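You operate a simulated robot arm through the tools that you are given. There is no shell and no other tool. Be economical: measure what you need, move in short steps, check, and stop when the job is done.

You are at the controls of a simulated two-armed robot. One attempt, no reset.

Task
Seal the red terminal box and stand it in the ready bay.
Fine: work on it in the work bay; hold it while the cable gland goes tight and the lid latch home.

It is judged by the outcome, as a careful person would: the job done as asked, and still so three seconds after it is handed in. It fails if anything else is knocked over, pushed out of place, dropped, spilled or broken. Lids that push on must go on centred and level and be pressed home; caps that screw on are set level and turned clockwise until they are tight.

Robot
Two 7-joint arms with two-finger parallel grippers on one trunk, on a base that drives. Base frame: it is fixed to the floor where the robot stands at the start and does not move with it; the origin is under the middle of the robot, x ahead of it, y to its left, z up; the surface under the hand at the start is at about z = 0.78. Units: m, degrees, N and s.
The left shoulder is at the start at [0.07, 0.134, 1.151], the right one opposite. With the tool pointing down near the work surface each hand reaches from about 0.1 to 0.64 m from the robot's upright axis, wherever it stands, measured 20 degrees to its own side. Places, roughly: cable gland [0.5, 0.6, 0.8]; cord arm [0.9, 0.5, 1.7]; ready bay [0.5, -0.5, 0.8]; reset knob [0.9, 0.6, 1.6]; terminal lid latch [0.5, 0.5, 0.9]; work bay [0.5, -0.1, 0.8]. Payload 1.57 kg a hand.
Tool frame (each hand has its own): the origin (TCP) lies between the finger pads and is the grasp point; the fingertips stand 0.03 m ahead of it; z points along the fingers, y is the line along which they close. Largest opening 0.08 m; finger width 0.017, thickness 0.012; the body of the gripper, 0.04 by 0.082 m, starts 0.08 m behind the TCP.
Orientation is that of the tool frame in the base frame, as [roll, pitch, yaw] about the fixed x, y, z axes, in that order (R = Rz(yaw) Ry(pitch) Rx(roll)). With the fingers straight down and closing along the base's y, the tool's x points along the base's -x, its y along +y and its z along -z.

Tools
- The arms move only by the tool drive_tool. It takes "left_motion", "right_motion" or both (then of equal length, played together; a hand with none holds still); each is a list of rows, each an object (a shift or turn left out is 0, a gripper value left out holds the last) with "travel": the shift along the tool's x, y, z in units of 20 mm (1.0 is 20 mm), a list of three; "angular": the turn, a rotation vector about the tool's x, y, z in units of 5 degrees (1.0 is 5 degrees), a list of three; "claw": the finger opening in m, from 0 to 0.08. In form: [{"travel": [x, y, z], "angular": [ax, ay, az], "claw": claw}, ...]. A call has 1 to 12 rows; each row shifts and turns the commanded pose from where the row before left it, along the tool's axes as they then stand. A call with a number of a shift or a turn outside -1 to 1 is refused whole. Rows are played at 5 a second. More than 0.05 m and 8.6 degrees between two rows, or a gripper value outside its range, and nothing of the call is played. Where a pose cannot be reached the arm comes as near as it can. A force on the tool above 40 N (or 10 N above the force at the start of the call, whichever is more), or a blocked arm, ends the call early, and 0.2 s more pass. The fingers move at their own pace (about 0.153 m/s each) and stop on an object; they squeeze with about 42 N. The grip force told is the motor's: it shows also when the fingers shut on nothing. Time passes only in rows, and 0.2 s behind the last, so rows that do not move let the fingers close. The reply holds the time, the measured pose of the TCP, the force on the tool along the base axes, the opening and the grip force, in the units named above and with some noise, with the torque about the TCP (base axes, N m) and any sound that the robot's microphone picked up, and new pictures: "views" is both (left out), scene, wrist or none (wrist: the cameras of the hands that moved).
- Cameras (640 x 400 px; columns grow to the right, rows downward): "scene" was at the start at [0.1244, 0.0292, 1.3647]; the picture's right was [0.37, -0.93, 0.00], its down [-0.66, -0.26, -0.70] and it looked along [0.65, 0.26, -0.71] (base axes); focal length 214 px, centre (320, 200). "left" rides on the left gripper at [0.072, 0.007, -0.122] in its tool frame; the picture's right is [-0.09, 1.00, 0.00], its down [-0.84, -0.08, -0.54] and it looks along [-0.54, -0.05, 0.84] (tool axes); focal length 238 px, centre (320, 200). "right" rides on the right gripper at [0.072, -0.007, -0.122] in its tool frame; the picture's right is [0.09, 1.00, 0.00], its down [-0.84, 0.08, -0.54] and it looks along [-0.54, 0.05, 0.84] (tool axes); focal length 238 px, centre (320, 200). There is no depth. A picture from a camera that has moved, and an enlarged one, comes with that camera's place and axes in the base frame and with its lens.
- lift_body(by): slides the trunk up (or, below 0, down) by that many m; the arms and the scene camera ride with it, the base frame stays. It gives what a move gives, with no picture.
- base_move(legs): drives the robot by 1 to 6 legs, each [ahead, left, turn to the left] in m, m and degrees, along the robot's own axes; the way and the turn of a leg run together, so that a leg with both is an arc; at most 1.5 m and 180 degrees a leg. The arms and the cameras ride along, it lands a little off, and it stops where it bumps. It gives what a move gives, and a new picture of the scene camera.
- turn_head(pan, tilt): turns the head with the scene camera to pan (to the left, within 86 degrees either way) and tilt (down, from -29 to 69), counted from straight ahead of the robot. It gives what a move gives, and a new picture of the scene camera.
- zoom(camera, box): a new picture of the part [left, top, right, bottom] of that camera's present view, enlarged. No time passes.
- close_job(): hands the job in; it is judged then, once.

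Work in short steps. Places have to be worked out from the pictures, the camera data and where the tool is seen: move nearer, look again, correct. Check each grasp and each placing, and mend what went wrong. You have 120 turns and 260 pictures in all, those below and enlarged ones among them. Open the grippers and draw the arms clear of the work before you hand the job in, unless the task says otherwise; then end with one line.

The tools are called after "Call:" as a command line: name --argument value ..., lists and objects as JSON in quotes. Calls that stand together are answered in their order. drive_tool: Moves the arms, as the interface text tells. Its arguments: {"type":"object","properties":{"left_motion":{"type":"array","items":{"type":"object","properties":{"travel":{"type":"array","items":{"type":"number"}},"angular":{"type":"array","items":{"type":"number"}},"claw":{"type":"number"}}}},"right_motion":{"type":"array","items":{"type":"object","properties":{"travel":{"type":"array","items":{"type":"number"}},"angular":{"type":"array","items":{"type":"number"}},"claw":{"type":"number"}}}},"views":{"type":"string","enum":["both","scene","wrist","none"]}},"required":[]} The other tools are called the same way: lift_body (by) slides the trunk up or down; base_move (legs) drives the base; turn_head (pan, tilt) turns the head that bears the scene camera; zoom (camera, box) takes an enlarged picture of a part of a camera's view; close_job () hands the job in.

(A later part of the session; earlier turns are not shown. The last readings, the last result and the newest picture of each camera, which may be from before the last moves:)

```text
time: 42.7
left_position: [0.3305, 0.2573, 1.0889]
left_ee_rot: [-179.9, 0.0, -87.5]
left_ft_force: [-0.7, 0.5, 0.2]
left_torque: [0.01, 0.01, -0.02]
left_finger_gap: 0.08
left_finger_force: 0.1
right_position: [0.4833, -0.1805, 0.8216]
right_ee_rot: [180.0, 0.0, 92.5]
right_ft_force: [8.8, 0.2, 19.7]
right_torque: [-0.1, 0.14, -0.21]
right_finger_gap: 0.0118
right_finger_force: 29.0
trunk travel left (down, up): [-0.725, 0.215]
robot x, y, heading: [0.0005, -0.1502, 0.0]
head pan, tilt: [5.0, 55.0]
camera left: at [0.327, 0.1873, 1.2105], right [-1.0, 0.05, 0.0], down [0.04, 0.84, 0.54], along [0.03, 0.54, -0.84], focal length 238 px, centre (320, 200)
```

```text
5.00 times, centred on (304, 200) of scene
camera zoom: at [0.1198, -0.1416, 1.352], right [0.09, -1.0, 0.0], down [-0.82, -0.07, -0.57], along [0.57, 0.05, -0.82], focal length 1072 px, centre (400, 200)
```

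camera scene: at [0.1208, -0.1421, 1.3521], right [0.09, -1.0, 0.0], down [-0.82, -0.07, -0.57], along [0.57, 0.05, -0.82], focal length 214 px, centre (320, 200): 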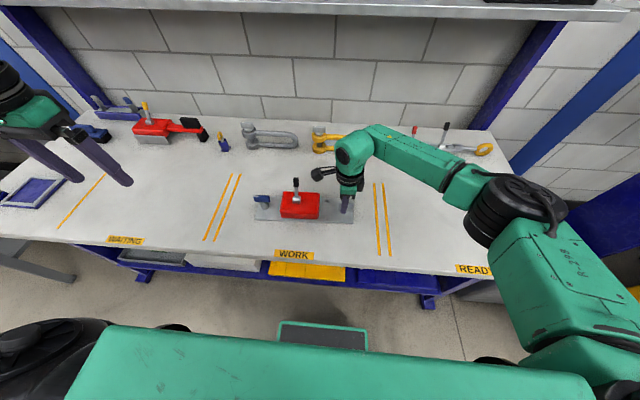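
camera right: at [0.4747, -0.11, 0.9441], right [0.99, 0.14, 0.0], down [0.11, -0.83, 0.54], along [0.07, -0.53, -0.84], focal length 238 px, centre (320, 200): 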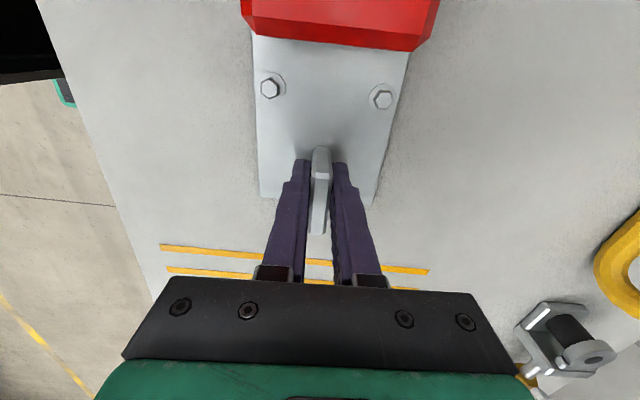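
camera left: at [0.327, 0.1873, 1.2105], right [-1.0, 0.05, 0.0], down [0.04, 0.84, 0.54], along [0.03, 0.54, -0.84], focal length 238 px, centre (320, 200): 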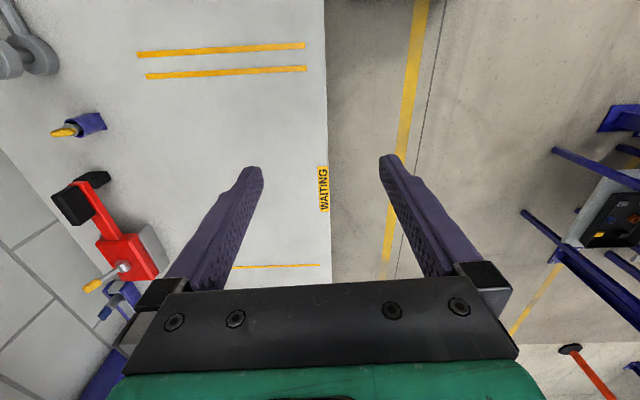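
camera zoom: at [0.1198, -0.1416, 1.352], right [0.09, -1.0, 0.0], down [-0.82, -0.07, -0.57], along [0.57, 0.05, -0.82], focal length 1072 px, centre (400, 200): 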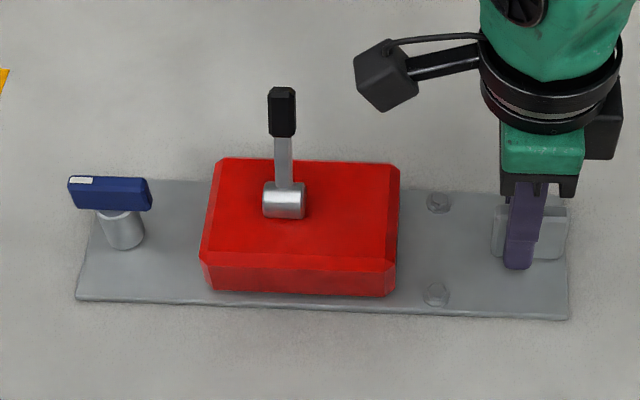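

I'll relieve the slight preload on the right hand and move the left hand above the gland handle to look.

Call:
drive_tool --left_motion '[{"travel": [0.84, -0.55, 0.375]}, {"travel": [0.84, -0.55, 0.375]}, {"travel": [0.84, -0.55, 0.375]}, {"travel": [0.84, -0.55, 0.375]}, {"travel": [0.84, -0.55, 0.375]}, {"travel": [0.84, -0.55, 0.375]}, {"travel": [0.84, -0.55, 0.375]}, {"travel": [0.84, -0.55, 0.375]}, {"travel": [0.84, -0.55, 0.375]}, {"travel": [0.84, -0.55, 0.375]}, {"travel": [0.84, -0.55, 0.375], "claw": 0.05}, {"travel": [0.84, -0.55, 0.375]}]' --right_motion '[{"travel": [0, 0.04, -0.08]}, {}, {}, {}, {}, {}, {}, {}, {}, {}, {}, {}]' --views "both"

Call:
zoom --camera "scene" --box '[220, 140, 348, 220]'

```text
time: 45.3
left_position: [0.4727, 0.0604, 0.9956]
left_ee_rot: [180.0, 0.0, -87.6]
left_ft_force: [0.3, 0.1, -1.2]
left_torque: [0.01, -0.01, -0.03]
left_finger_gap: 0.0501
left_finger_force: 0.0
right_position: [0.4865, -0.1819, 0.8213]
right_ee_rot: [-180.0, 0.0, 92.5]
right_ft_force: [1.1, -0.1, -4.7]
right_torque: [-0.63, -0.03, 0.01]
right_finger_gap: 0.0121
right_finger_force: 29.5
trunk travel left (down, up): [-0.725, 0.215]
robot x, y, heading: [-0.0025, -0.1436, 0.3]
head pan, tilt: [5.0, 55.0]
camera scene: at [0.123, -0.1427, 1.3516], right [0.09, -1.0, 0.0], down [-0.82, -0.07, -0.57], along [0.57, 0.05, -0.82], focal length 214 px, centre (320, 200)
camera right: at [0.4767, -0.1106, 0.944], right [0.99, 0.14, 0.0], down [0.11, -0.83, 0.54], along [0.07, -0.54, -0.84], focal length 238 px, centre (320, 200)
camera left: at [0.47, -0.0101, 1.1187], right [-1.0, 0.05, 0.0], down [0.04, 0.84, 0.54], along [0.03, 0.54, -0.84], focal length 238 px, centre (320, 200)
```

scene: 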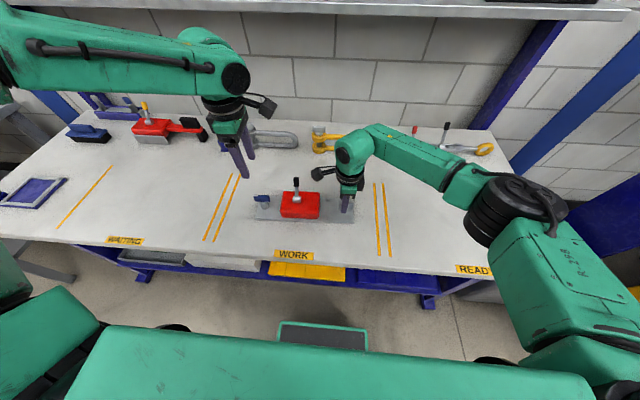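
right: 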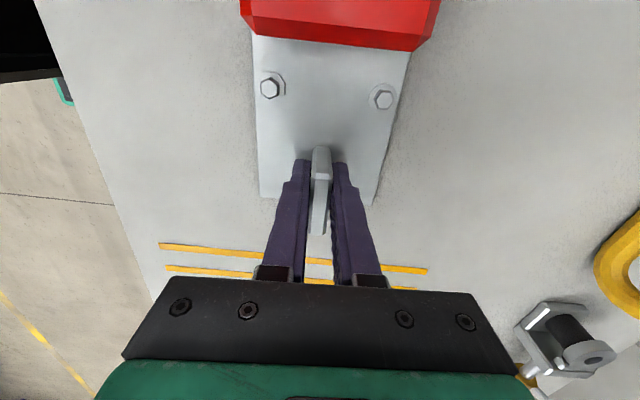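
left: 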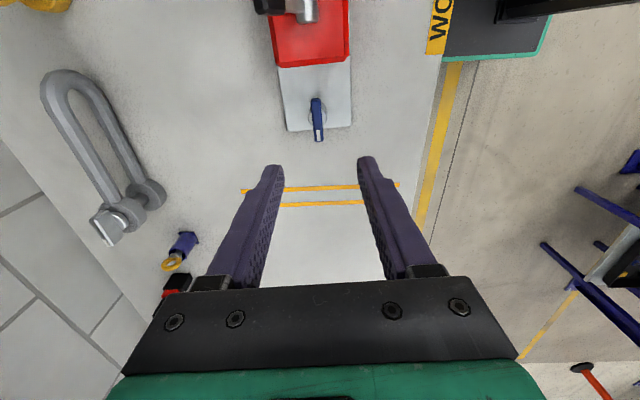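

```text
5.00 times, centred on (284, 180) of scene
camera zoom: at [0.123, -0.1427, 1.3516], right [0.09, -1.0, 0.0], down [-0.82, -0.07, -0.57], along [0.57, 0.05, -0.82], focal length 1072 px, centre (500, 300)
```

zoom: 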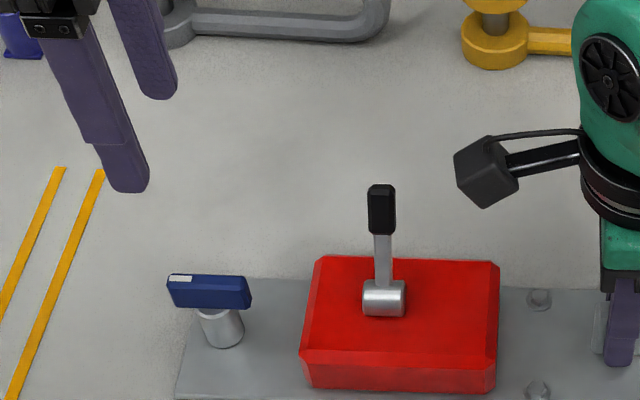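

Zooming with the left camera on the handle and any markings.

Call:
zoom --camera "left" --box '[256, 60, 384, 140]'

Call:
zoom --camera "scene" --box '[245, 183, 285, 208]'

```text
5.00 times, centred on (320, 100) of left
camera zoom: at [0.47, -0.0101, 1.1187], right [-1.0, 0.05, 0.0], down [0.04, 0.84, 0.54], along [0.03, 0.54, -0.84], focal length 1192 px, centre (320, 700)
```

zoom: 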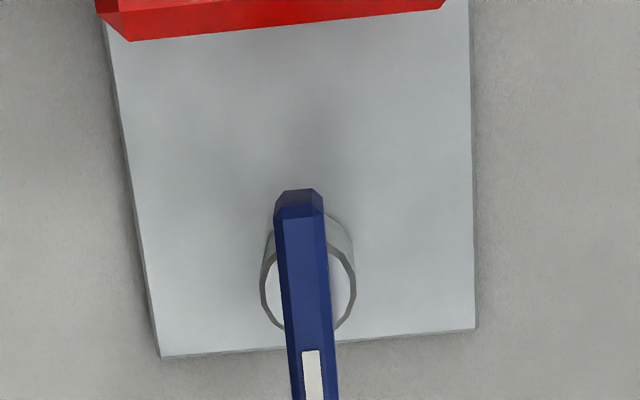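

```text
16.00 times, centred on (265, 196) of scene
camera zoom: at [0.123, -0.1427, 1.3516], right [0.09, -1.0, 0.0], down [-0.82, -0.07, -0.57], along [0.57, 0.05, -0.82], focal length 3432 px, centre (1200, 272)
```

zoom: 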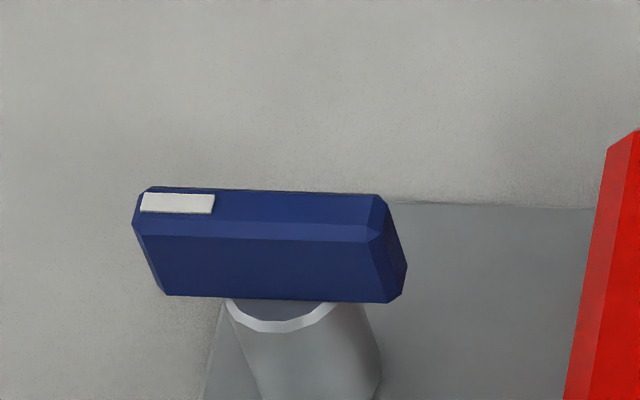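

The handle centre is about (0.477, 0.061), with its top near z 0.845 and the cylinder top near 0.82. I'll descend to TCP 0.857 so the tips stay above the cylinder, then check before closing.

Call:
drive_tool --left_motion '[{"travel": [0, -0.21, 0.8]}, {"travel": [0, 0, 1]}, {"travel": [0, 0, 1]}, {"travel": [0, 0, 1]}, {"travel": [0, 0, 1]}, {"travel": [0, 0, 1]}, {"travel": [0, 0, 0.7]}, {}]' --right_motion '[{"travel": [0, 0, 0.03]}, {}, {}, {}, {}, {}, {}, {}]' --views "wrist"

Call:
zoom --camera "scene" --box '[225, 160, 305, 210]'

```text
time: 47.1
left_position: [0.4764, 0.0617, 0.8682]
left_ee_rot: [-180.0, 0.0, -87.5]
left_ft_force: [0.5, 0.5, -0.1]
left_torque: [-0.01, 0.0, -0.02]
left_finger_gap: 0.0501
left_finger_force: 0.0
right_position: [0.4846, -0.1827, 0.8209]
right_ee_rot: [-180.0, 0.1, 92.5]
right_ft_force: [0.3, 0.0, -6.0]
right_torque: [-0.68, -0.03, -0.01]
right_finger_gap: 0.0122
right_finger_force: 29.3
trunk travel left (down, up): [-0.725, 0.215]
robot x, y, heading: [0.0029, -0.1526, -0.1]
head pan, tilt: [5.0, 55.0]
camera right: at [0.4755, -0.1099, 0.9441], right [0.99, 0.14, 0.0], down [0.11, -0.83, 0.54], along [0.07, -0.54, -0.84], focal length 238 px, centre (320, 200)
camera left: at [0.4733, -0.0091, 0.99], right [-1.0, 0.05, 0.0], down [0.04, 0.84, 0.54], along [0.03, 0.54, -0.84], focal length 238 px, centre (320, 200)
```

right: 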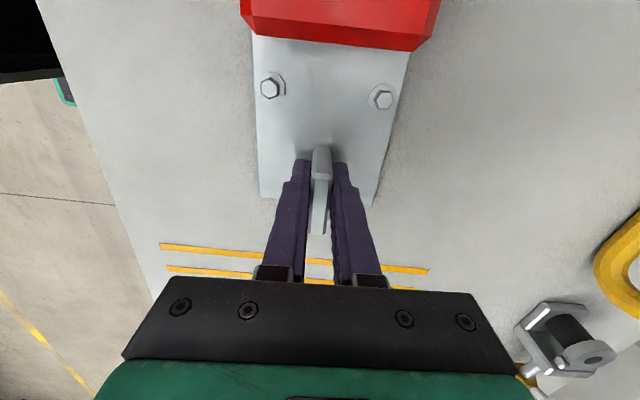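
left: 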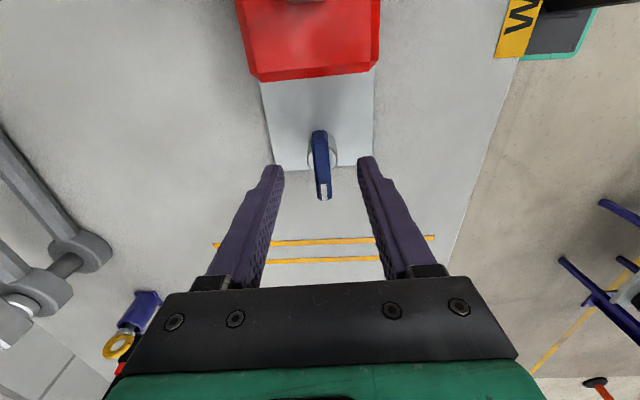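

```text
8.00 times, centred on (265, 185) of scene
camera zoom: at [0.1218, -0.1419, 1.3518], right [0.09, -1.0, 0.0], down [-0.82, -0.07, -0.57], along [0.57, 0.05, -0.82], focal length 1716 px, centre (760, 320)
```

zoom: 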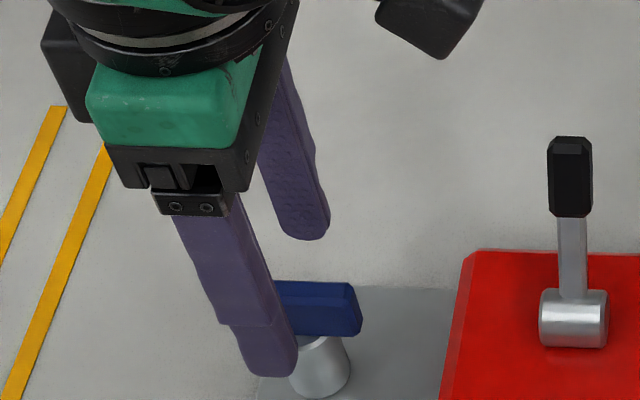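

The TCP projects onto the handle centre within a few mm. I'll descend 11 mm and grip the handle.

Call:
drive_tool --left_motion '[{"travel": [0.08, 0, 0.55]}, {}, {"claw": 0}, {}, {}, {}]' --views "wrist"

Call:
zoom --camera "scene" --box '[225, 160, 305, 210]'

```text
time: 48.5
left_position: [0.4762, 0.0607, 0.8569]
left_ee_rot: [179.9, 0.0, -87.5]
left_ft_force: [-1.1, 0.6, -0.6]
left_torque: [-0.01, 0.0, -0.04]
left_finger_gap: 0.0104
left_finger_force: 28.1
right_position: [0.4847, -0.1821, 0.8228]
right_ee_rot: [-180.0, 0.0, 92.5]
right_ft_force: [1.6, -0.6, -4.8]
right_torque: [-0.37, 0.03, -0.22]
right_finger_gap: 0.0118
right_finger_force: 29.1
trunk travel left (down, up): [-0.725, 0.215]
robot x, y, heading: [0.0005, -0.1464, 0.1]
head pan, tilt: [5.0, 55.0]
camera left: at [0.4729, -0.0107, 0.9788], right [-1.0, 0.05, 0.0], down [0.04, 0.84, 0.54], along [0.03, 0.54, -0.84], focal length 238 px, centre (320, 200)
```

left: 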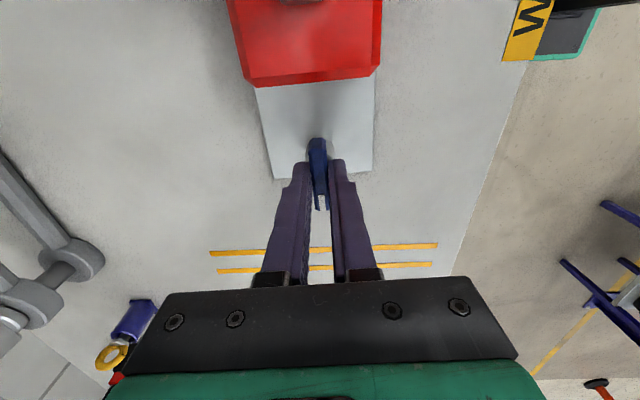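

```text
8.00 times, centred on (265, 185) of scene
camera zoom: at [0.122, -0.1419, 1.3517], right [0.09, -1.0, 0.0], down [-0.82, -0.07, -0.57], along [0.57, 0.05, -0.82], focal length 1716 px, centre (760, 320)
```

zoom: 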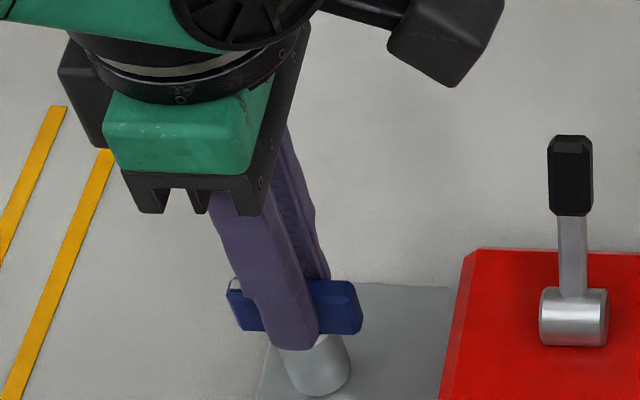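

The handle is gripped. I'll turn it clockwise (positive about tool z) by 20° and watch torque.

Call:
drive_tool --left_motion '[{"angular": [0, 0, 1]}, {"angular": [0, 0, 1]}, {"angular": [0, 0, 1]}, {"angular": [0, 0, 1]}, {}]' --right_motion '[{"travel": [0, 0, 0.05]}, {}, {}, {}, {}]' --views "wrist"

```text
time: 49.7
left_position: [0.4762, 0.06, 0.8563]
left_ee_rot: [179.9, 0.0, -107.6]
left_ft_force: [-1.7, 1.7, -4.1]
left_torque: [0.62, -0.11, 0.01]
left_finger_gap: 0.0104
left_finger_force: 28.5
right_position: [0.4864, -0.1835, 0.8206]
right_ee_rot: [-180.0, -0.1, 92.5]
right_ft_force: [2.3, -0.5, 5.8]
right_torque: [0.89, 0.21, -0.45]
right_finger_gap: 0.0119
right_finger_force: 29.3
trunk travel left (down, up): [-0.725, 0.215]
robot x, y, heading: [-0.0015, -0.1479, -0.2]
head pan, tilt: [5.0, 55.0]
camera right: at [0.4757, -0.1099, 0.9437], right [0.99, 0.14, 0.0], down [0.11, -0.83, 0.54], along [0.07, -0.54, -0.84], focal length 238 px, centre (320, 200)
camera left: at [0.449, -0.005, 0.9791], right [-0.92, 0.39, 0.0], down [0.33, 0.77, 0.54], along [0.21, 0.5, -0.84], focal length 238 px, centre (320, 200)
```

right: 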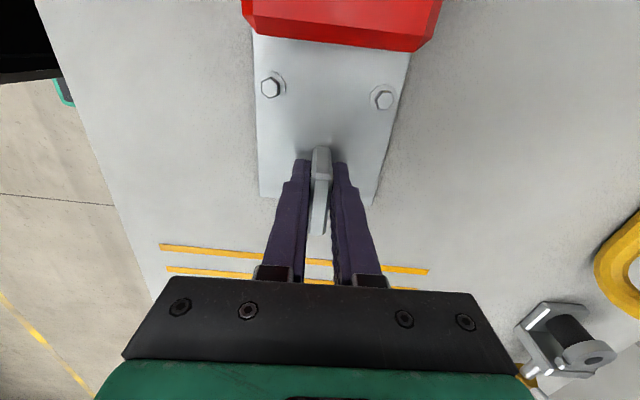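
left: 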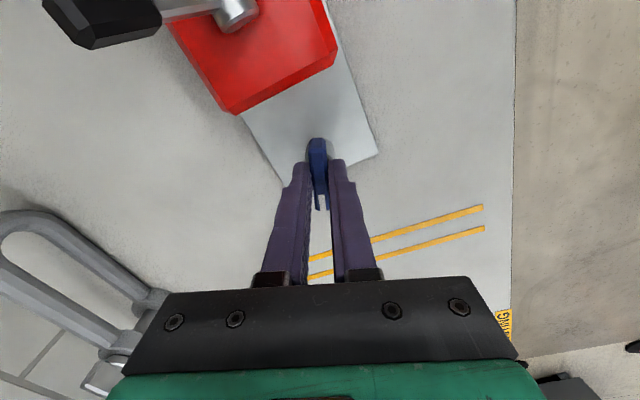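

The handle rotates while the plate stays held. I'll continue clockwise.

Call:
drive_tool --left_motion '[{"angular": [0, 0, 1]}, {"angular": [0, 0, 1]}, {"angular": [0, 0, 1]}, {"angular": [0, 0, 1]}, {"angular": [0, 0, 1]}, {"angular": [0, 0, 1]}, {}]' --views "none"

Call:
drive_tool --left_motion '[{"angular": [0, 0, 1]}, {"angular": [0, 0, 1]}, {"angular": [0, 0, 1]}, {"angular": [0, 0, 1]}, {"angular": [0, 0, 1]}, {"angular": [0, 0, 1]}, {}]' --views "both"

```text
time: 51.3
left_position: [0.4748, 0.0619, 0.8574]
left_ee_rot: [-180.0, -0.1, -137.7]
left_ft_force: [-2.6, 3.7, -0.8]
left_torque: [-0.15, 0.42, 0.01]
left_finger_gap: 0.0104
left_finger_force: 28.9
right_position: [0.4856, -0.1816, 0.8212]
right_ee_rot: [-180.0, 0.1, 92.6]
right_ft_force: [3.8, -1.4, 6.7]
right_torque: [0.04, -0.04, -0.47]
right_finger_gap: 0.0118
right_finger_force: 28.8
trunk travel left (down, up): [-0.725, 0.215]
robot x, y, heading: [0.0029, -0.1503, 0.3]
head pan, tilt: [5.0, 55.0]
```

```text
time: 52.9
left_position: [0.475, 0.0608, 0.8566]
left_ee_rot: [180.0, 0.0, -167.6]
left_ft_force: [1.3, -0.4, 0.2]
left_torque: [0.29, 0.24, 0.92]
left_finger_gap: 0.0185
left_finger_force: 32.5
right_position: [0.4841, -0.1822, 0.8223]
right_ee_rot: [-180.0, -0.1, 92.6]
right_ft_force: [0.9, -0.8, 6.6]
right_torque: [-0.38, -0.08, -0.45]
right_finger_gap: 0.0117
right_finger_force: 29.2
trunk travel left (down, up): [-0.725, 0.215]
robot x, y, heading: [-0.0005, -0.1528, -0.1]
head pan, tilt: [5.0, 55.0]
camera scene: at [0.1212, -0.1419, 1.3518], right [0.09, -1.0, 0.0], down [-0.82, -0.07, -0.57], along [0.57, 0.05, -0.82], focal length 214 px, centre (320, 200)
camera left: at [0.4044, 0.0527, 0.9791], right [-0.12, 0.99, 0.0], down [0.83, 0.1, 0.54], along [0.54, 0.07, -0.84], focal length 238 px, centre (320, 200)
```

scene: 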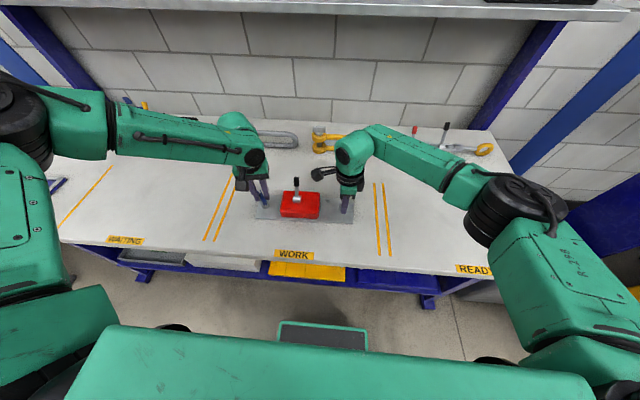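
left: 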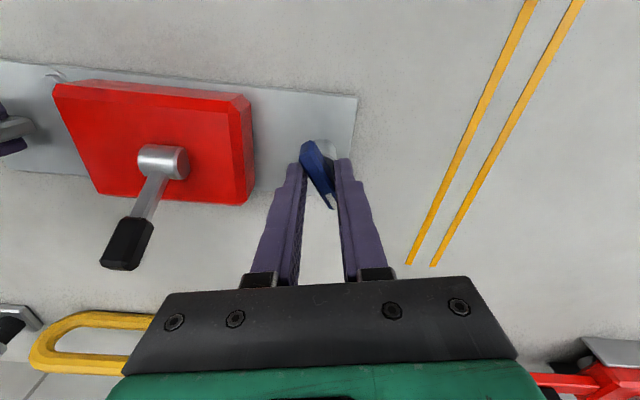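

The gap widened and torque rose to 0.92 N·m, so the handle stopped turning (tight) and the fingers rotated past it. I'll open, turn back to align, and look.

Call:
drive_tool --left_motion '[{"claw": 0.04}, {"angular": [0, 0, -1]}, {"angular": [0, 0, -1]}, {"angular": [0, 0, -1]}, {"angular": [0, 0, -1]}, {"angular": [0, 0, -1]}, {}]' --views "wrist"

Call:
zoom --camera "left" --box '[256, 110, 384, 190]'

```text
time: 54.5
left_position: [0.4763, 0.0598, 0.8565]
left_ee_rot: [179.9, 0.1, -142.3]
left_ft_force: [-0.7, -0.4, 0.0]
left_torque: [0.0, 0.0, 0.02]
left_finger_gap: 0.0399
left_finger_force: 0.0
right_position: [0.4847, -0.1831, 0.8202]
right_ee_rot: [-180.0, 0.1, 92.4]
right_ft_force: [-0.7, 0.1, -1.1]
right_torque: [-0.22, -0.08, -0.1]
right_finger_gap: 0.0118
right_finger_force: 29.3
trunk travel left (down, up): [-0.725, 0.215]
robot x, y, heading: [-0.0046, -0.1473, 0.1]
head pan, tilt: [5.0, 55.0]
camera left: at [0.4156, 0.0233, 0.9792], right [-0.53, 0.85, 0.0], down [0.71, 0.45, 0.54], along [0.46, 0.29, -0.84], focal length 238 px, centre (320, 200)
```

left: 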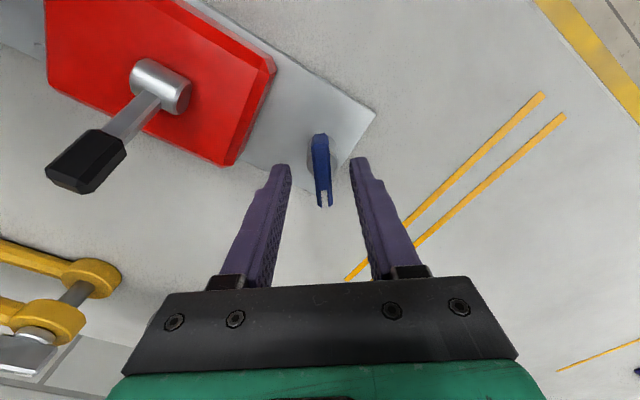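

```text
5.00 times, centred on (320, 150) of left
camera zoom: at [0.4156, 0.0233, 0.9792], right [-0.53, 0.85, 0.0], down [0.71, 0.45, 0.54], along [0.46, 0.29, -0.84], focal length 1192 px, centre (320, 450)
```

zoom: 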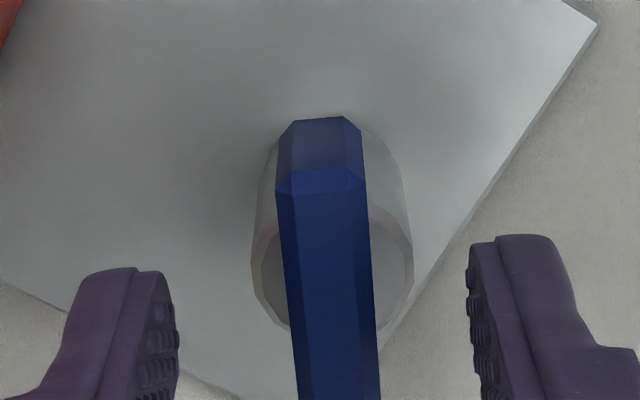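

The handle now sits at about yaw -142, so it turned about 55–58°. I'll regrip and turn in small steps to confirm it's at a hard stop.

Call:
drive_tool --left_motion '[{"claw": 0}, {}, {}, {}]' --views "none"

Call:
drive_tool --left_motion '[{"angular": [0, 0, 1]}, {}]' --views "none"

Call:
drive_tool --left_motion '[{"angular": [0, 0, 1]}, {}]' --views "wrist"

```text
time: 55.5
left_position: [0.4756, 0.0614, 0.8573]
left_ee_rot: [179.9, -0.1, -142.6]
left_ft_force: [-2.7, 10.6, 0.4]
left_torque: [0.19, 0.07, 0.0]
left_finger_gap: 0.0105
left_finger_force: 28.9
right_position: [0.485, -0.1825, 0.8217]
right_ee_rot: [-180.0, 0.1, 92.4]
right_ft_force: [1.6, -9.1, -1.2]
right_torque: [0.82, 0.06, -0.25]
right_finger_gap: 0.0117
right_finger_force: 29.5
trunk travel left (down, up): [-0.725, 0.215]
robot x, y, heading: [-0.0005, -0.15, 0.0]
head pan, tilt: [5.0, 55.0]
```

```text
time: 56.1
left_position: [0.4763, 0.0613, 0.8572]
left_ee_rot: [179.9, 0.0, -147.5]
left_ft_force: [0.2, 13.2, 0.0]
left_torque: [0.32, -0.07, 0.51]
left_finger_gap: 0.0114
left_finger_force: 28.9
right_position: [0.4852, -0.183, 0.8208]
right_ee_rot: [-180.0, 0.1, 92.5]
right_ft_force: [0.0, -13.9, 1.2]
right_torque: [0.4, -0.05, -0.4]
right_finger_gap: 0.0118
right_finger_force: 29.4
trunk travel left (down, up): [-0.725, 0.215]
robot x, y, heading: [-0.0013, -0.1448, -0.0]
head pan, tilt: [5.0, 55.0]
```

```text
time: 56.7
left_position: [0.4766, 0.0622, 0.8568]
left_ee_rot: [179.9, 0.0, -152.6]
left_ft_force: [0.0, 14.5, -0.3]
left_torque: [0.48, -0.15, 0.56]
left_finger_gap: 0.0125
left_finger_force: 30.2
right_position: [0.4854, -0.1826, 0.8222]
right_ee_rot: [179.9, 0.0, 92.5]
right_ft_force: [-0.6, -15.5, 2.5]
right_torque: [0.29, 0.05, -0.45]
right_finger_gap: 0.012
right_finger_force: 29.5
trunk travel left (down, up): [-0.725, 0.215]
robot x, y, heading: [0.0021, -0.1509, -0.2]
head pan, tilt: [5.0, 55.0]
camera left: at [0.4096, 0.0347, 0.9794], right [-0.38, 0.93, 0.0], down [0.78, 0.32, 0.54], along [0.5, 0.2, -0.84], focal length 238 px, centre (320, 200)
```

left: 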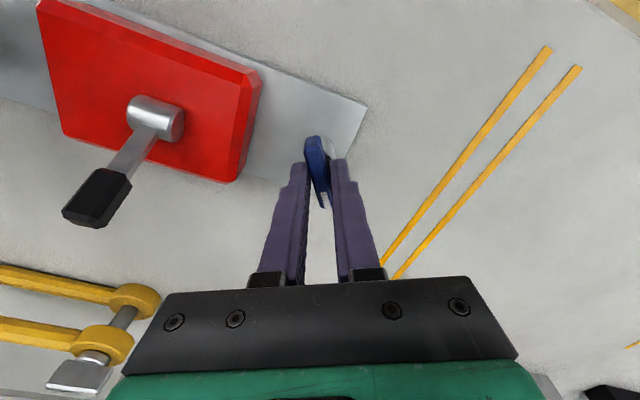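

It's a hard stop, with torque rising and the handle not moving, so the gland is tight. I'll release, back off, and rise.

Call:
drive_tool --left_motion '[{"angular": [0, 0, -1]}, {"angular": [0, 0, -1], "claw": 0.05}, {}, {"travel": [0, 0, -1]}, {"travel": [0, 0, -1]}, {"travel": [0, 0, -1]}, {"travel": [0, 0, -1]}, {"travel": [0, 0, -1]}, {}]' --views "both"

Call:
zoom --camera "scene" --box '[240, 170, 360, 245]'

Call:
zoom --camera "left" --box '[60, 0, 380, 200]'

```text
time: 58.7
left_position: [0.4758, 0.0606, 0.9568]
left_ee_rot: [-180.0, 0.1, -142.5]
left_ft_force: [0.1, 0.2, -0.1]
left_torque: [-0.03, -0.01, 0.04]
left_finger_gap: 0.0499
left_finger_force: 0.1
right_position: [0.4859, -0.1824, 0.821]
right_ee_rot: [-180.0, 0.0, 92.5]
right_ft_force: [-0.4, -0.1, -3.6]
right_torque: [-0.37, -0.13, 0.09]
right_finger_gap: 0.0118
right_finger_force: 29.3
trunk travel left (down, up): [-0.725, 0.215]
robot x, y, heading: [-0.0034, -0.1449, -0.2]
head pan, tilt: [5.0, 55.0]
camera scene: at [0.1214, -0.142, 1.3518], right [0.09, -1.0, 0.0], down [-0.82, -0.07, -0.57], along [0.57, 0.05, -0.82], focal length 214 px, centre (320, 200)
camera left: at [0.4154, 0.0231, 1.0794], right [-0.53, 0.85, 0.0], down [0.71, 0.45, 0.54], along [0.46, 0.29, -0.84], focal length 238 px, centre (320, 200)
```

scene: 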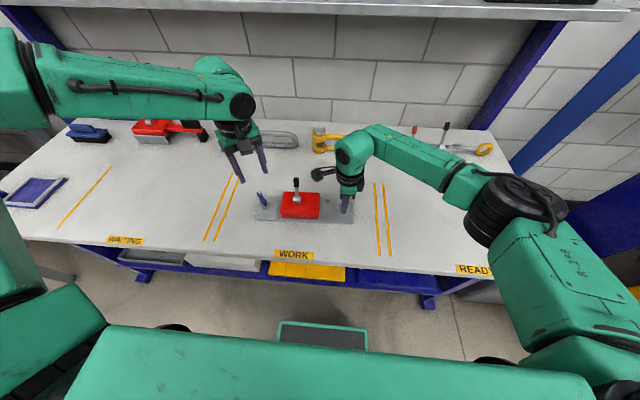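
left: 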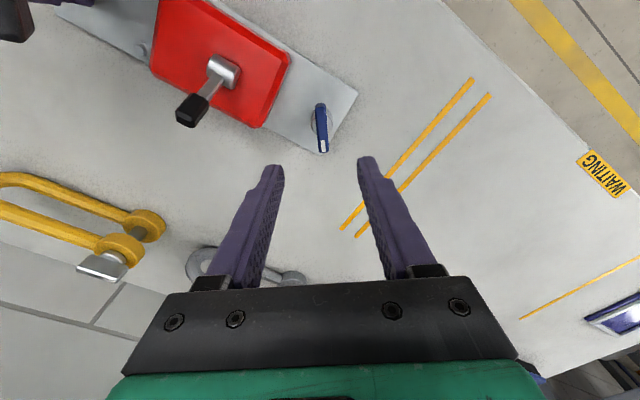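

```text
5.33 times, centred on (300, 208) of scene
camera zoom: at [0.1214, -0.142, 1.3518], right [0.09, -1.0, 0.0], down [-0.82, -0.07, -0.57], along [0.57, 0.05, -0.82], focal length 1144 px, centre (427, 160)
```

zoom: 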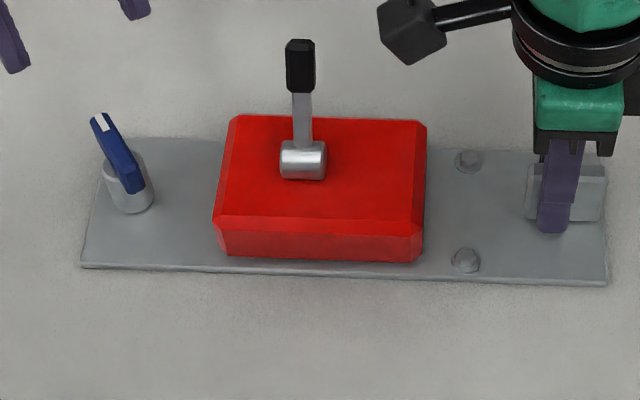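

```text
2.00 times, centred on (220, 100) of left
camera zoom: at [0.4154, 0.0231, 1.0794], right [-0.53, 0.85, 0.0], down [0.71, 0.45, 0.54], along [0.46, 0.29, -0.84], focal length 477 px, centre (520, 400)
```

zoom: 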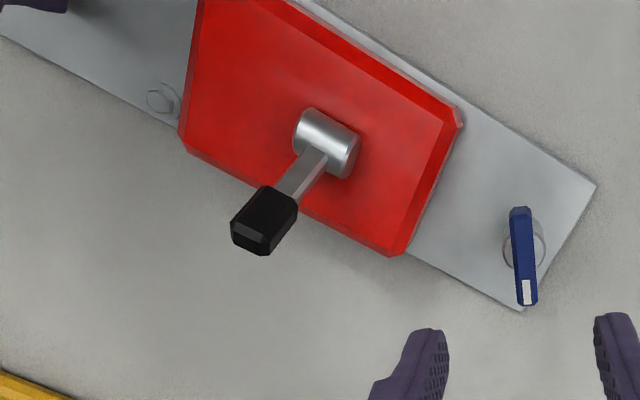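

The gland is tight and the plate hasn't moved. Next is the latch: its hub axis runs along y at about (0.470, -0.041, 0.841), with the lever tip near (0.499, -0.040, 0.89). I'll rotate the left hand to yaw 180 and move above the lever to grip it along y.

Call:
drive_tool --left_motion '[{"angular": [0, 0, 1], "travel": [0, 0, -0.3]}, {"angular": [0, 0, 1], "travel": [0, 0, -0.3]}, {"angular": [0, 0, 1], "travel": [0, 0, -0.3]}, {"angular": [0, 0, 1], "travel": [0, 0, -0.3]}, {"angular": [0, 0, 1], "travel": [0, 0, -0.3]}, {"angular": [0, 0, 1], "travel": [0, 0, -0.3]}, {"angular": [0, 0, 1], "travel": [0, 0, -0.2]}, {"angular": [0, 0, 0.5]}, {}]' --views "none"

Call:
drive_tool --left_motion '[{"travel": [-0.18, -0.84, 0]}, {"travel": [-0.18, -0.84, 0]}, {"travel": [-0.18, -0.84, 0]}, {"travel": [-0.18, -0.84, 0]}, {"travel": [-0.18, -0.84, 0]}, {"travel": [-0.15, -0.84, 0]}, {}]' --views "both"

Call:
zoom --camera "left" --box '[240, 80, 400, 180]'

Call:
zoom --camera "scene" --box '[240, 140, 368, 220]'

```text
time: 60.7
left_position: [0.476, 0.0603, 0.997]
left_ee_rot: [-180.0, 0.1, 180.0]
left_ft_force: [-0.1, 0.4, -0.1]
left_torque: [0.02, 0.0, -0.03]
left_finger_gap: 0.05
left_finger_force: 0.1
right_position: [0.4844, -0.182, 0.8205]
right_ee_rot: [180.0, 0.0, 92.5]
right_ft_force: [-0.6, 0.0, -2.6]
right_torque: [-0.23, -0.07, 0.03]
right_finger_gap: 0.0117
right_finger_force: 29.2
trunk travel left (down, up): [-0.725, 0.215]
robot x, y, heading: [-0.0024, -0.1504, -0.1]
head pan, tilt: [5.0, 55.0]
```

```text
time: 62.3
left_position: [0.495, -0.0381, 0.997]
left_ee_rot: [-180.0, 0.0, -180.0]
left_ft_force: [-0.7, -0.1, 0.5]
left_torque: [0.0, 0.0, 0.0]
left_finger_gap: 0.0496
left_finger_force: 0.2
right_position: [0.4847, -0.1814, 0.8211]
right_ee_rot: [179.9, 0.0, 92.5]
right_ft_force: [-0.3, -0.4, -2.6]
right_torque: [0.03, -0.06, 0.01]
right_finger_gap: 0.0118
right_finger_force: 29.1
trunk travel left (down, up): [-0.725, 0.215]
robot x, y, heading: [-0.001, -0.1432, -0.1]
head pan, tilt: [5.0, 55.0]
camera scene: at [0.1215, -0.1421, 1.3518], right [0.09, -1.0, 0.0], down [-0.82, -0.07, -0.57], along [0.57, 0.05, -0.82], focal length 214 px, centre (320, 200)
camera left: at [0.4235, -0.0297, 1.1188], right [0.09, 1.0, 0.0], down [0.84, -0.08, 0.54], along [0.54, -0.05, -0.84], focal length 238 px, centre (320, 200)
```

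scene: 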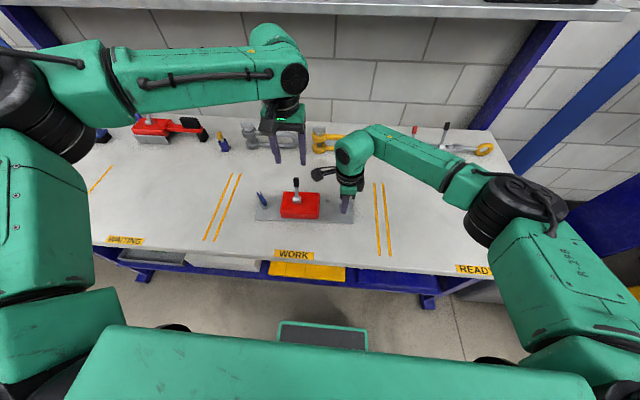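
left: 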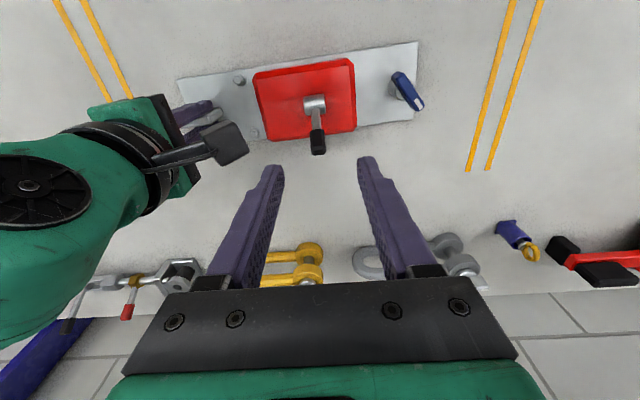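

```text
4.00 times, centred on (320, 130) of left
camera zoom: at [0.4235, -0.0297, 1.1188], right [0.09, 1.0, 0.0], down [0.84, -0.08, 0.54], along [0.54, -0.05, -0.84], focal length 953 px, centre (320, 480)
```

zoom: 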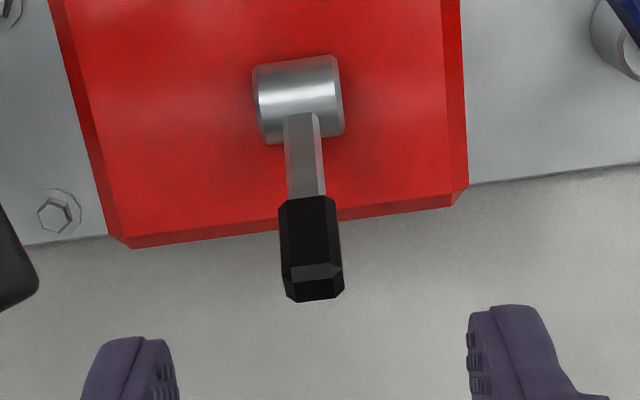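

```text
5.00 times, centred on (304, 180) of scene
camera zoom: at [0.1215, -0.1421, 1.3518], right [0.09, -1.0, 0.0], down [-0.82, -0.07, -0.57], along [0.57, 0.05, -0.82], focal length 1072 px, centre (400, 300)
```

zoom: 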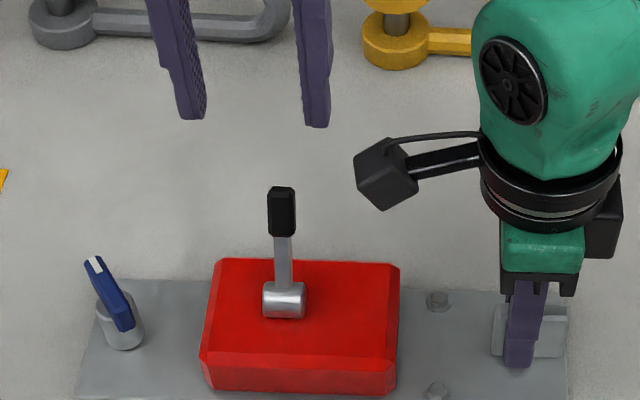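

The lever tip is at about (0.508, -0.040, 0.897). I'll descend around it with the fingers on both sides.

Call:
drive_tool --left_motion '[{"travel": [-0.4, -0.08, 0.95]}, {"travel": [0, 0, 0.95]}, {"travel": [0, 0, 0.95]}, {"travel": [0, 0, 0.95]}, {"travel": [0, 0, 0.95]}, {}]' --views "wrist"

Call:
zoom --camera "scene" --box '[240, 140, 368, 220]'

```text
time: 63.7
left_position: [0.4831, -0.0207, 0.9097]
left_ee_rot: [-179.9, -0.1, -180.0]
left_ft_force: [-0.3, 0.8, -0.8]
left_torque: [-0.01, -0.01, -0.01]
left_finger_gap: 0.0499
left_finger_force: 0.1
left hand out of reach, approached as far as the arm can: row 1, 3, 4, 5
right_position: [0.4848, -0.1825, 0.8215]
right_ee_rot: [-180.0, 0.0, 92.4]
right_ft_force: [-0.4, -0.4, -2.2]
right_torque: [0.09, -0.04, 0.03]
right_finger_gap: 0.0117
right_finger_force: 29.9
trunk travel left (down, up): [-0.725, 0.215]
robot x, y, heading: [0.0007, -0.1453, -0.0]
head pan, tilt: [5.0, 55.0]
camera left: at [0.4121, -0.0132, 1.031], right [0.09, 1.0, 0.0], down [0.84, -0.08, 0.54], along [0.54, -0.05, -0.84], focal length 238 px, centre (320, 200)
```

left: 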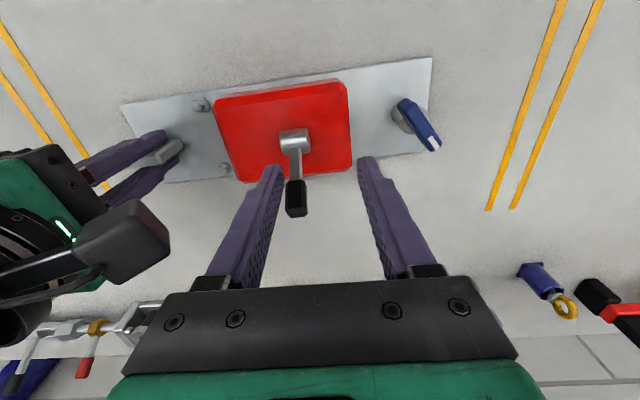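

```text
5.00 times, centred on (304, 180) of scene
camera zoom: at [0.1215, -0.1422, 1.3518], right [0.09, -1.0, 0.0], down [-0.82, -0.07, -0.57], along [0.57, 0.05, -0.82], focal length 1072 px, centre (400, 300)
```

zoom: 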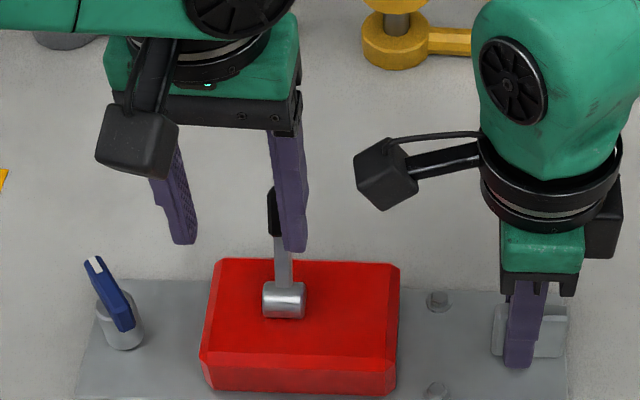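

The left arm hit its reach limit short of the target. I'll raise it, tilt the tool 25° so the fingers point forward and the wrist stays closer to the robot, and retry.

Call:
drive_tool --left_motion '[{"travel": [0.2, 0, -1]}, {"travel": [0, 0, -1]}, {"travel": [0, 0, -1], "angular": [0, -1, 0]}, {"angular": [0, -1, 0]}, {"angular": [0, -1, 0]}, {"angular": [0, -1, 0]}, {"angular": [0, -1, 0]}, {"travel": [0, -0.5, 0]}, {"travel": [0, -0.5, 0]}, {}]' --views "both"

```text
time: 65.9
left_position: [0.4792, -0.0422, 0.97]
left_ee_rot: [-180.0, 25.1, -180.0]
left_ft_force: [0.5, 0.1, -0.1]
left_torque: [-0.01, 0.01, 0.0]
left_finger_gap: 0.0499
left_finger_force: 0.1
right_position: [0.4847, -0.1819, 0.8211]
right_ee_rot: [-180.0, -0.1, 92.5]
right_ft_force: [1.1, -0.5, -2.2]
right_torque: [-0.02, -0.07, 0.07]
right_finger_gap: 0.0119
right_finger_force: 29.4
trunk travel left (down, up): [-0.725, 0.215]
robot x, y, heading: [0.0002, -0.1474, -0.0]
head pan, tilt: [5.0, 55.0]
camera scene: at [0.1214, -0.1422, 1.3518], right [0.09, -1.0, 0.0], down [-0.82, -0.07, -0.57], along [0.57, 0.05, -0.82], focal length 214 px, centre (320, 200)
camera left: at [0.3625, -0.0346, 1.0499], right [0.08, 1.0, 0.04], down [0.53, -0.08, 0.84], along [0.84, -0.05, -0.53], focal length 238 px, centre (320, 200)
```

scene: 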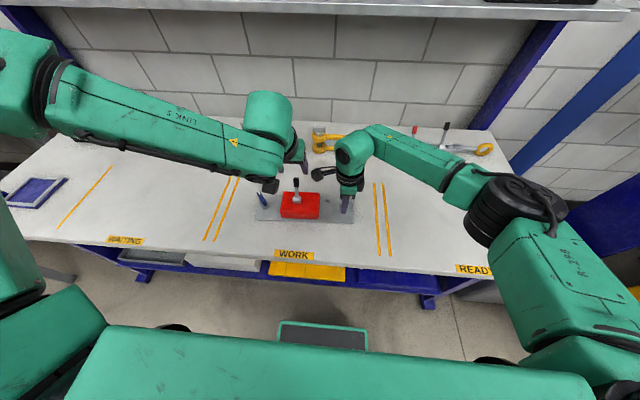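
left: 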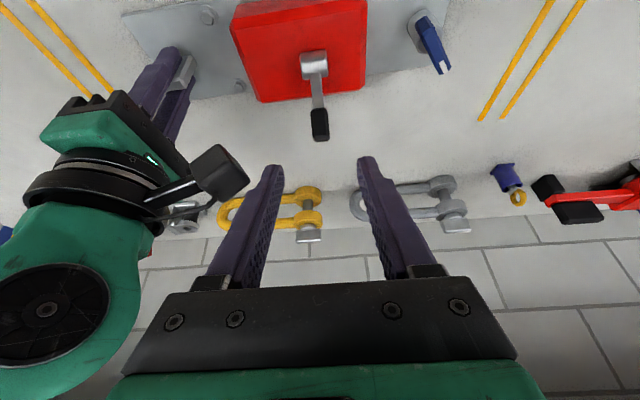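

The lever is centred between the tilted fingers. I'll move to TCP about (0.492, -0.040, 0.895) so the pads straddle the black grip.

Call:
drive_tool --left_motion '[{"travel": [0.5, 0, 0.7]}, {"travel": [0.5, 0, 1]}, {"travel": [0, 0, 1]}, {"travel": [0, 0, 1]}, {}]' --views "wrist"

Call:
zoom --camera "scene" --box '[240, 140, 368, 220]'

```text
time: 67.1
left_position: [0.4916, -0.0398, 0.8938]
left_ee_rot: [-179.9, 25.1, 180.0]
left_ft_force: [-0.3, -0.4, -0.1]
left_torque: [0.01, -0.02, 0.0]
left_finger_gap: 0.05
left_finger_force: 0.0
right_position: [0.4859, -0.1821, 0.8216]
right_ee_rot: [179.9, 0.0, 92.5]
right_ft_force: [-0.3, -0.3, -2.0]
right_torque: [0.07, -0.05, 0.02]
right_finger_gap: 0.0117
right_finger_force: 29.0
trunk travel left (down, up): [-0.725, 0.215]
robot x, y, heading: [0.0009, -0.1473, 0.2]
head pan, tilt: [5.0, 55.0]
camera left: at [0.3753, -0.0326, 0.974], right [0.08, 1.0, 0.04], down [0.53, -0.08, 0.84], along [0.84, -0.05, -0.53], focal length 238 px, centre (320, 200)
```

left: 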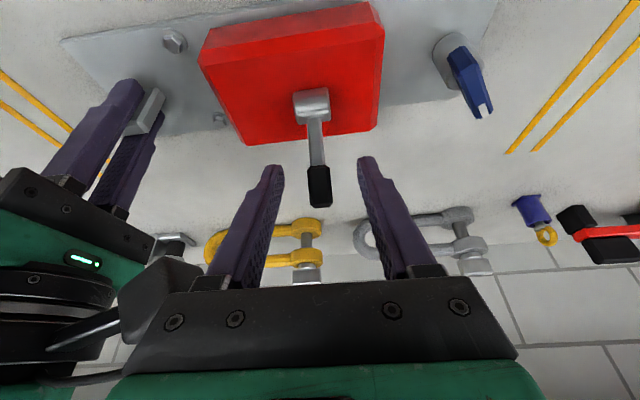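

```text
5.00 times, centred on (304, 180) of scene
camera zoom: at [0.1214, -0.1421, 1.3518], right [0.09, -1.0, 0.0], down [-0.82, -0.07, -0.57], along [0.57, 0.05, -0.82], focal length 1072 px, centre (400, 300)
```

zoom: 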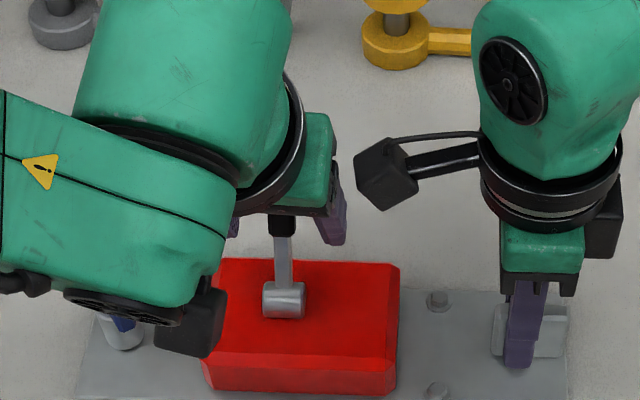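

The lever's black grip lies between the pads. I'll close on it.

Call:
drive_tool --left_motion '[{"claw": 0}, {}, {}, {}]' --views "wrist"

```text
time: 68.1
left_position: [0.4911, -0.0418, 0.8936]
left_ee_rot: [180.0, 25.0, -179.9]
left_ft_force: [3.2, -4.5, 0.3]
left_torque: [-0.23, -0.21, 0.53]
left_finger_gap: 0.0148
left_finger_force: 30.6
right_position: [0.4849, -0.1818, 0.8201]
right_ee_rot: [-180.0, -0.1, 92.7]
right_ft_force: [-2.7, 3.9, 0.1]
right_torque: [-0.3, -0.11, -0.09]
right_finger_gap: 0.0118
right_finger_force: 28.8
trunk travel left (down, up): [-0.725, 0.215]
robot x, y, heading: [0.0002, -0.1473, 0.1]
head pan, tilt: [5.0, 55.0]
camera left: at [0.3755, -0.0327, 0.9742], right [0.08, 1.0, 0.04], down [0.53, -0.08, 0.84], along [0.84, -0.05, -0.53], focal length 238 px, centre (320, 200)
```

left: 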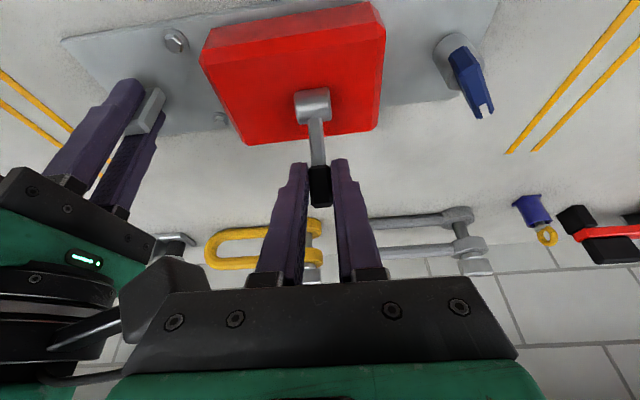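

Gripped with a 15 mm gap. I'll test the lever by 5° toward the robot (up and over) and read the force.

Call:
drive_tool --left_motion '[{"travel": [0.13, 0, -0.18], "angular": [0, -0.9, 0]}, {}]' --views "none"

```text
time: 68.7
left_position: [0.4881, -0.0416, 0.8957]
left_ee_rot: [-180.0, 29.4, -180.0]
left_ft_force: [1.0, -6.6, -4.6]
left_torque: [-0.27, -0.13, 0.42]
left_finger_gap: 0.0145
left_finger_force: 30.5
right_position: [0.4852, -0.1819, 0.821]
right_ee_rot: [180.0, -0.2, 92.5]
right_ft_force: [-0.8, 6.7, 4.5]
right_torque: [0.54, -0.01, -0.24]
right_finger_gap: 0.0115
right_finger_force: 29.1
trunk travel left (down, up): [-0.725, 0.215]
robot x, y, heading: [-0.0016, -0.1473, 0.3]
head pan, tilt: [5.0, 55.0]
```

Forces stayed low, so I'll continue three more steps along the arc.

Call:
drive_tool --left_motion '[{"travel": [0.13, 0, -0.18], "angular": [0, -1, 0]}, {"travel": [0.13, 0, -0.18], "angular": [0, -1, 0]}, {"travel": [0.13, 0, -0.18], "angular": [0, -1, 0]}, {}]' --views "both"

Call:
zoom --camera "scene" --box '[240, 140, 368, 220]'

```text
time: 69.7
left_position: [0.4755, -0.0412, 0.8989]
left_ee_rot: [-179.9, 44.3, 180.0]
left_ft_force: [-4.0, -11.8, -18.3]
left_torque: [0.62, 0.36, -0.04]
left_finger_gap: 0.0147
left_finger_force: 31.2
right_position: [0.4854, -0.1811, 0.8217]
right_ee_rot: [180.0, -0.2, 92.5]
right_ft_force: [3.5, 11.4, 14.3]
right_torque: [0.54, 0.06, -0.49]
right_finger_gap: 0.0124
right_finger_force: 29.5
trunk travel left (down, up): [-0.725, 0.215]
robot x, y, heading: [-0.0004, -0.1505, -0.2]
head pan, tilt: [5.0, 55.0]
camera scene: at [0.122, -0.142, 1.3517], right [0.09, -1.0, 0.0], down [-0.82, -0.07, -0.57], along [0.57, 0.05, -0.82], focal length 214 px, centre (320, 200)
camera left: at [0.3386, -0.0336, 0.9365], right [0.07, 1.0, 0.06], down [0.22, -0.08, 0.97], along [0.97, -0.05, -0.22], focal length 238 px, centre (320, 200)
```

scene: 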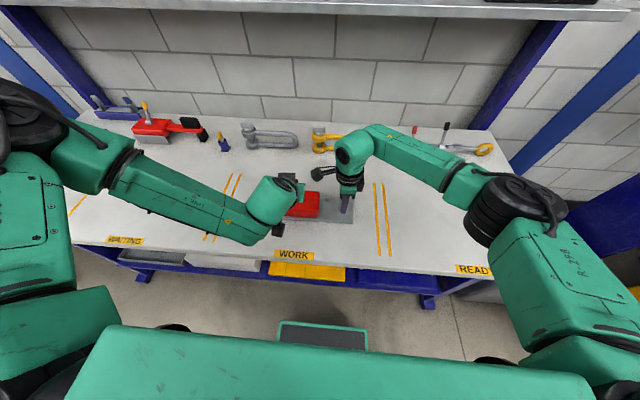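
left: 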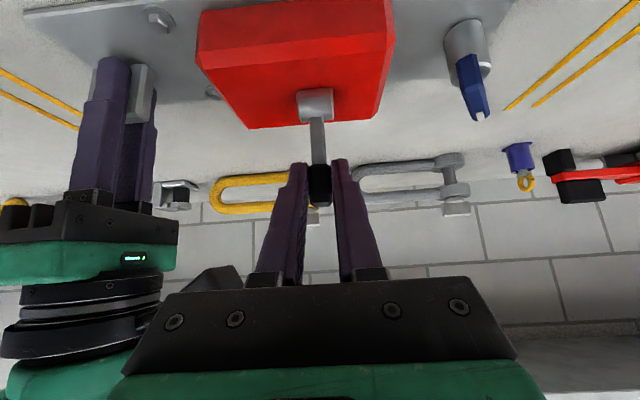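

```text
5.00 times, centred on (304, 180) of scene
camera zoom: at [0.122, -0.142, 1.3517], right [0.09, -1.0, 0.0], down [-0.82, -0.07, -0.57], along [0.57, 0.05, -0.82], focal length 1072 px, centre (400, 300)
```

zoom: 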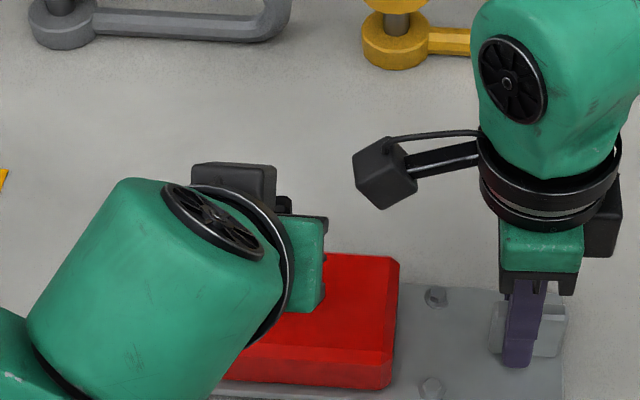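

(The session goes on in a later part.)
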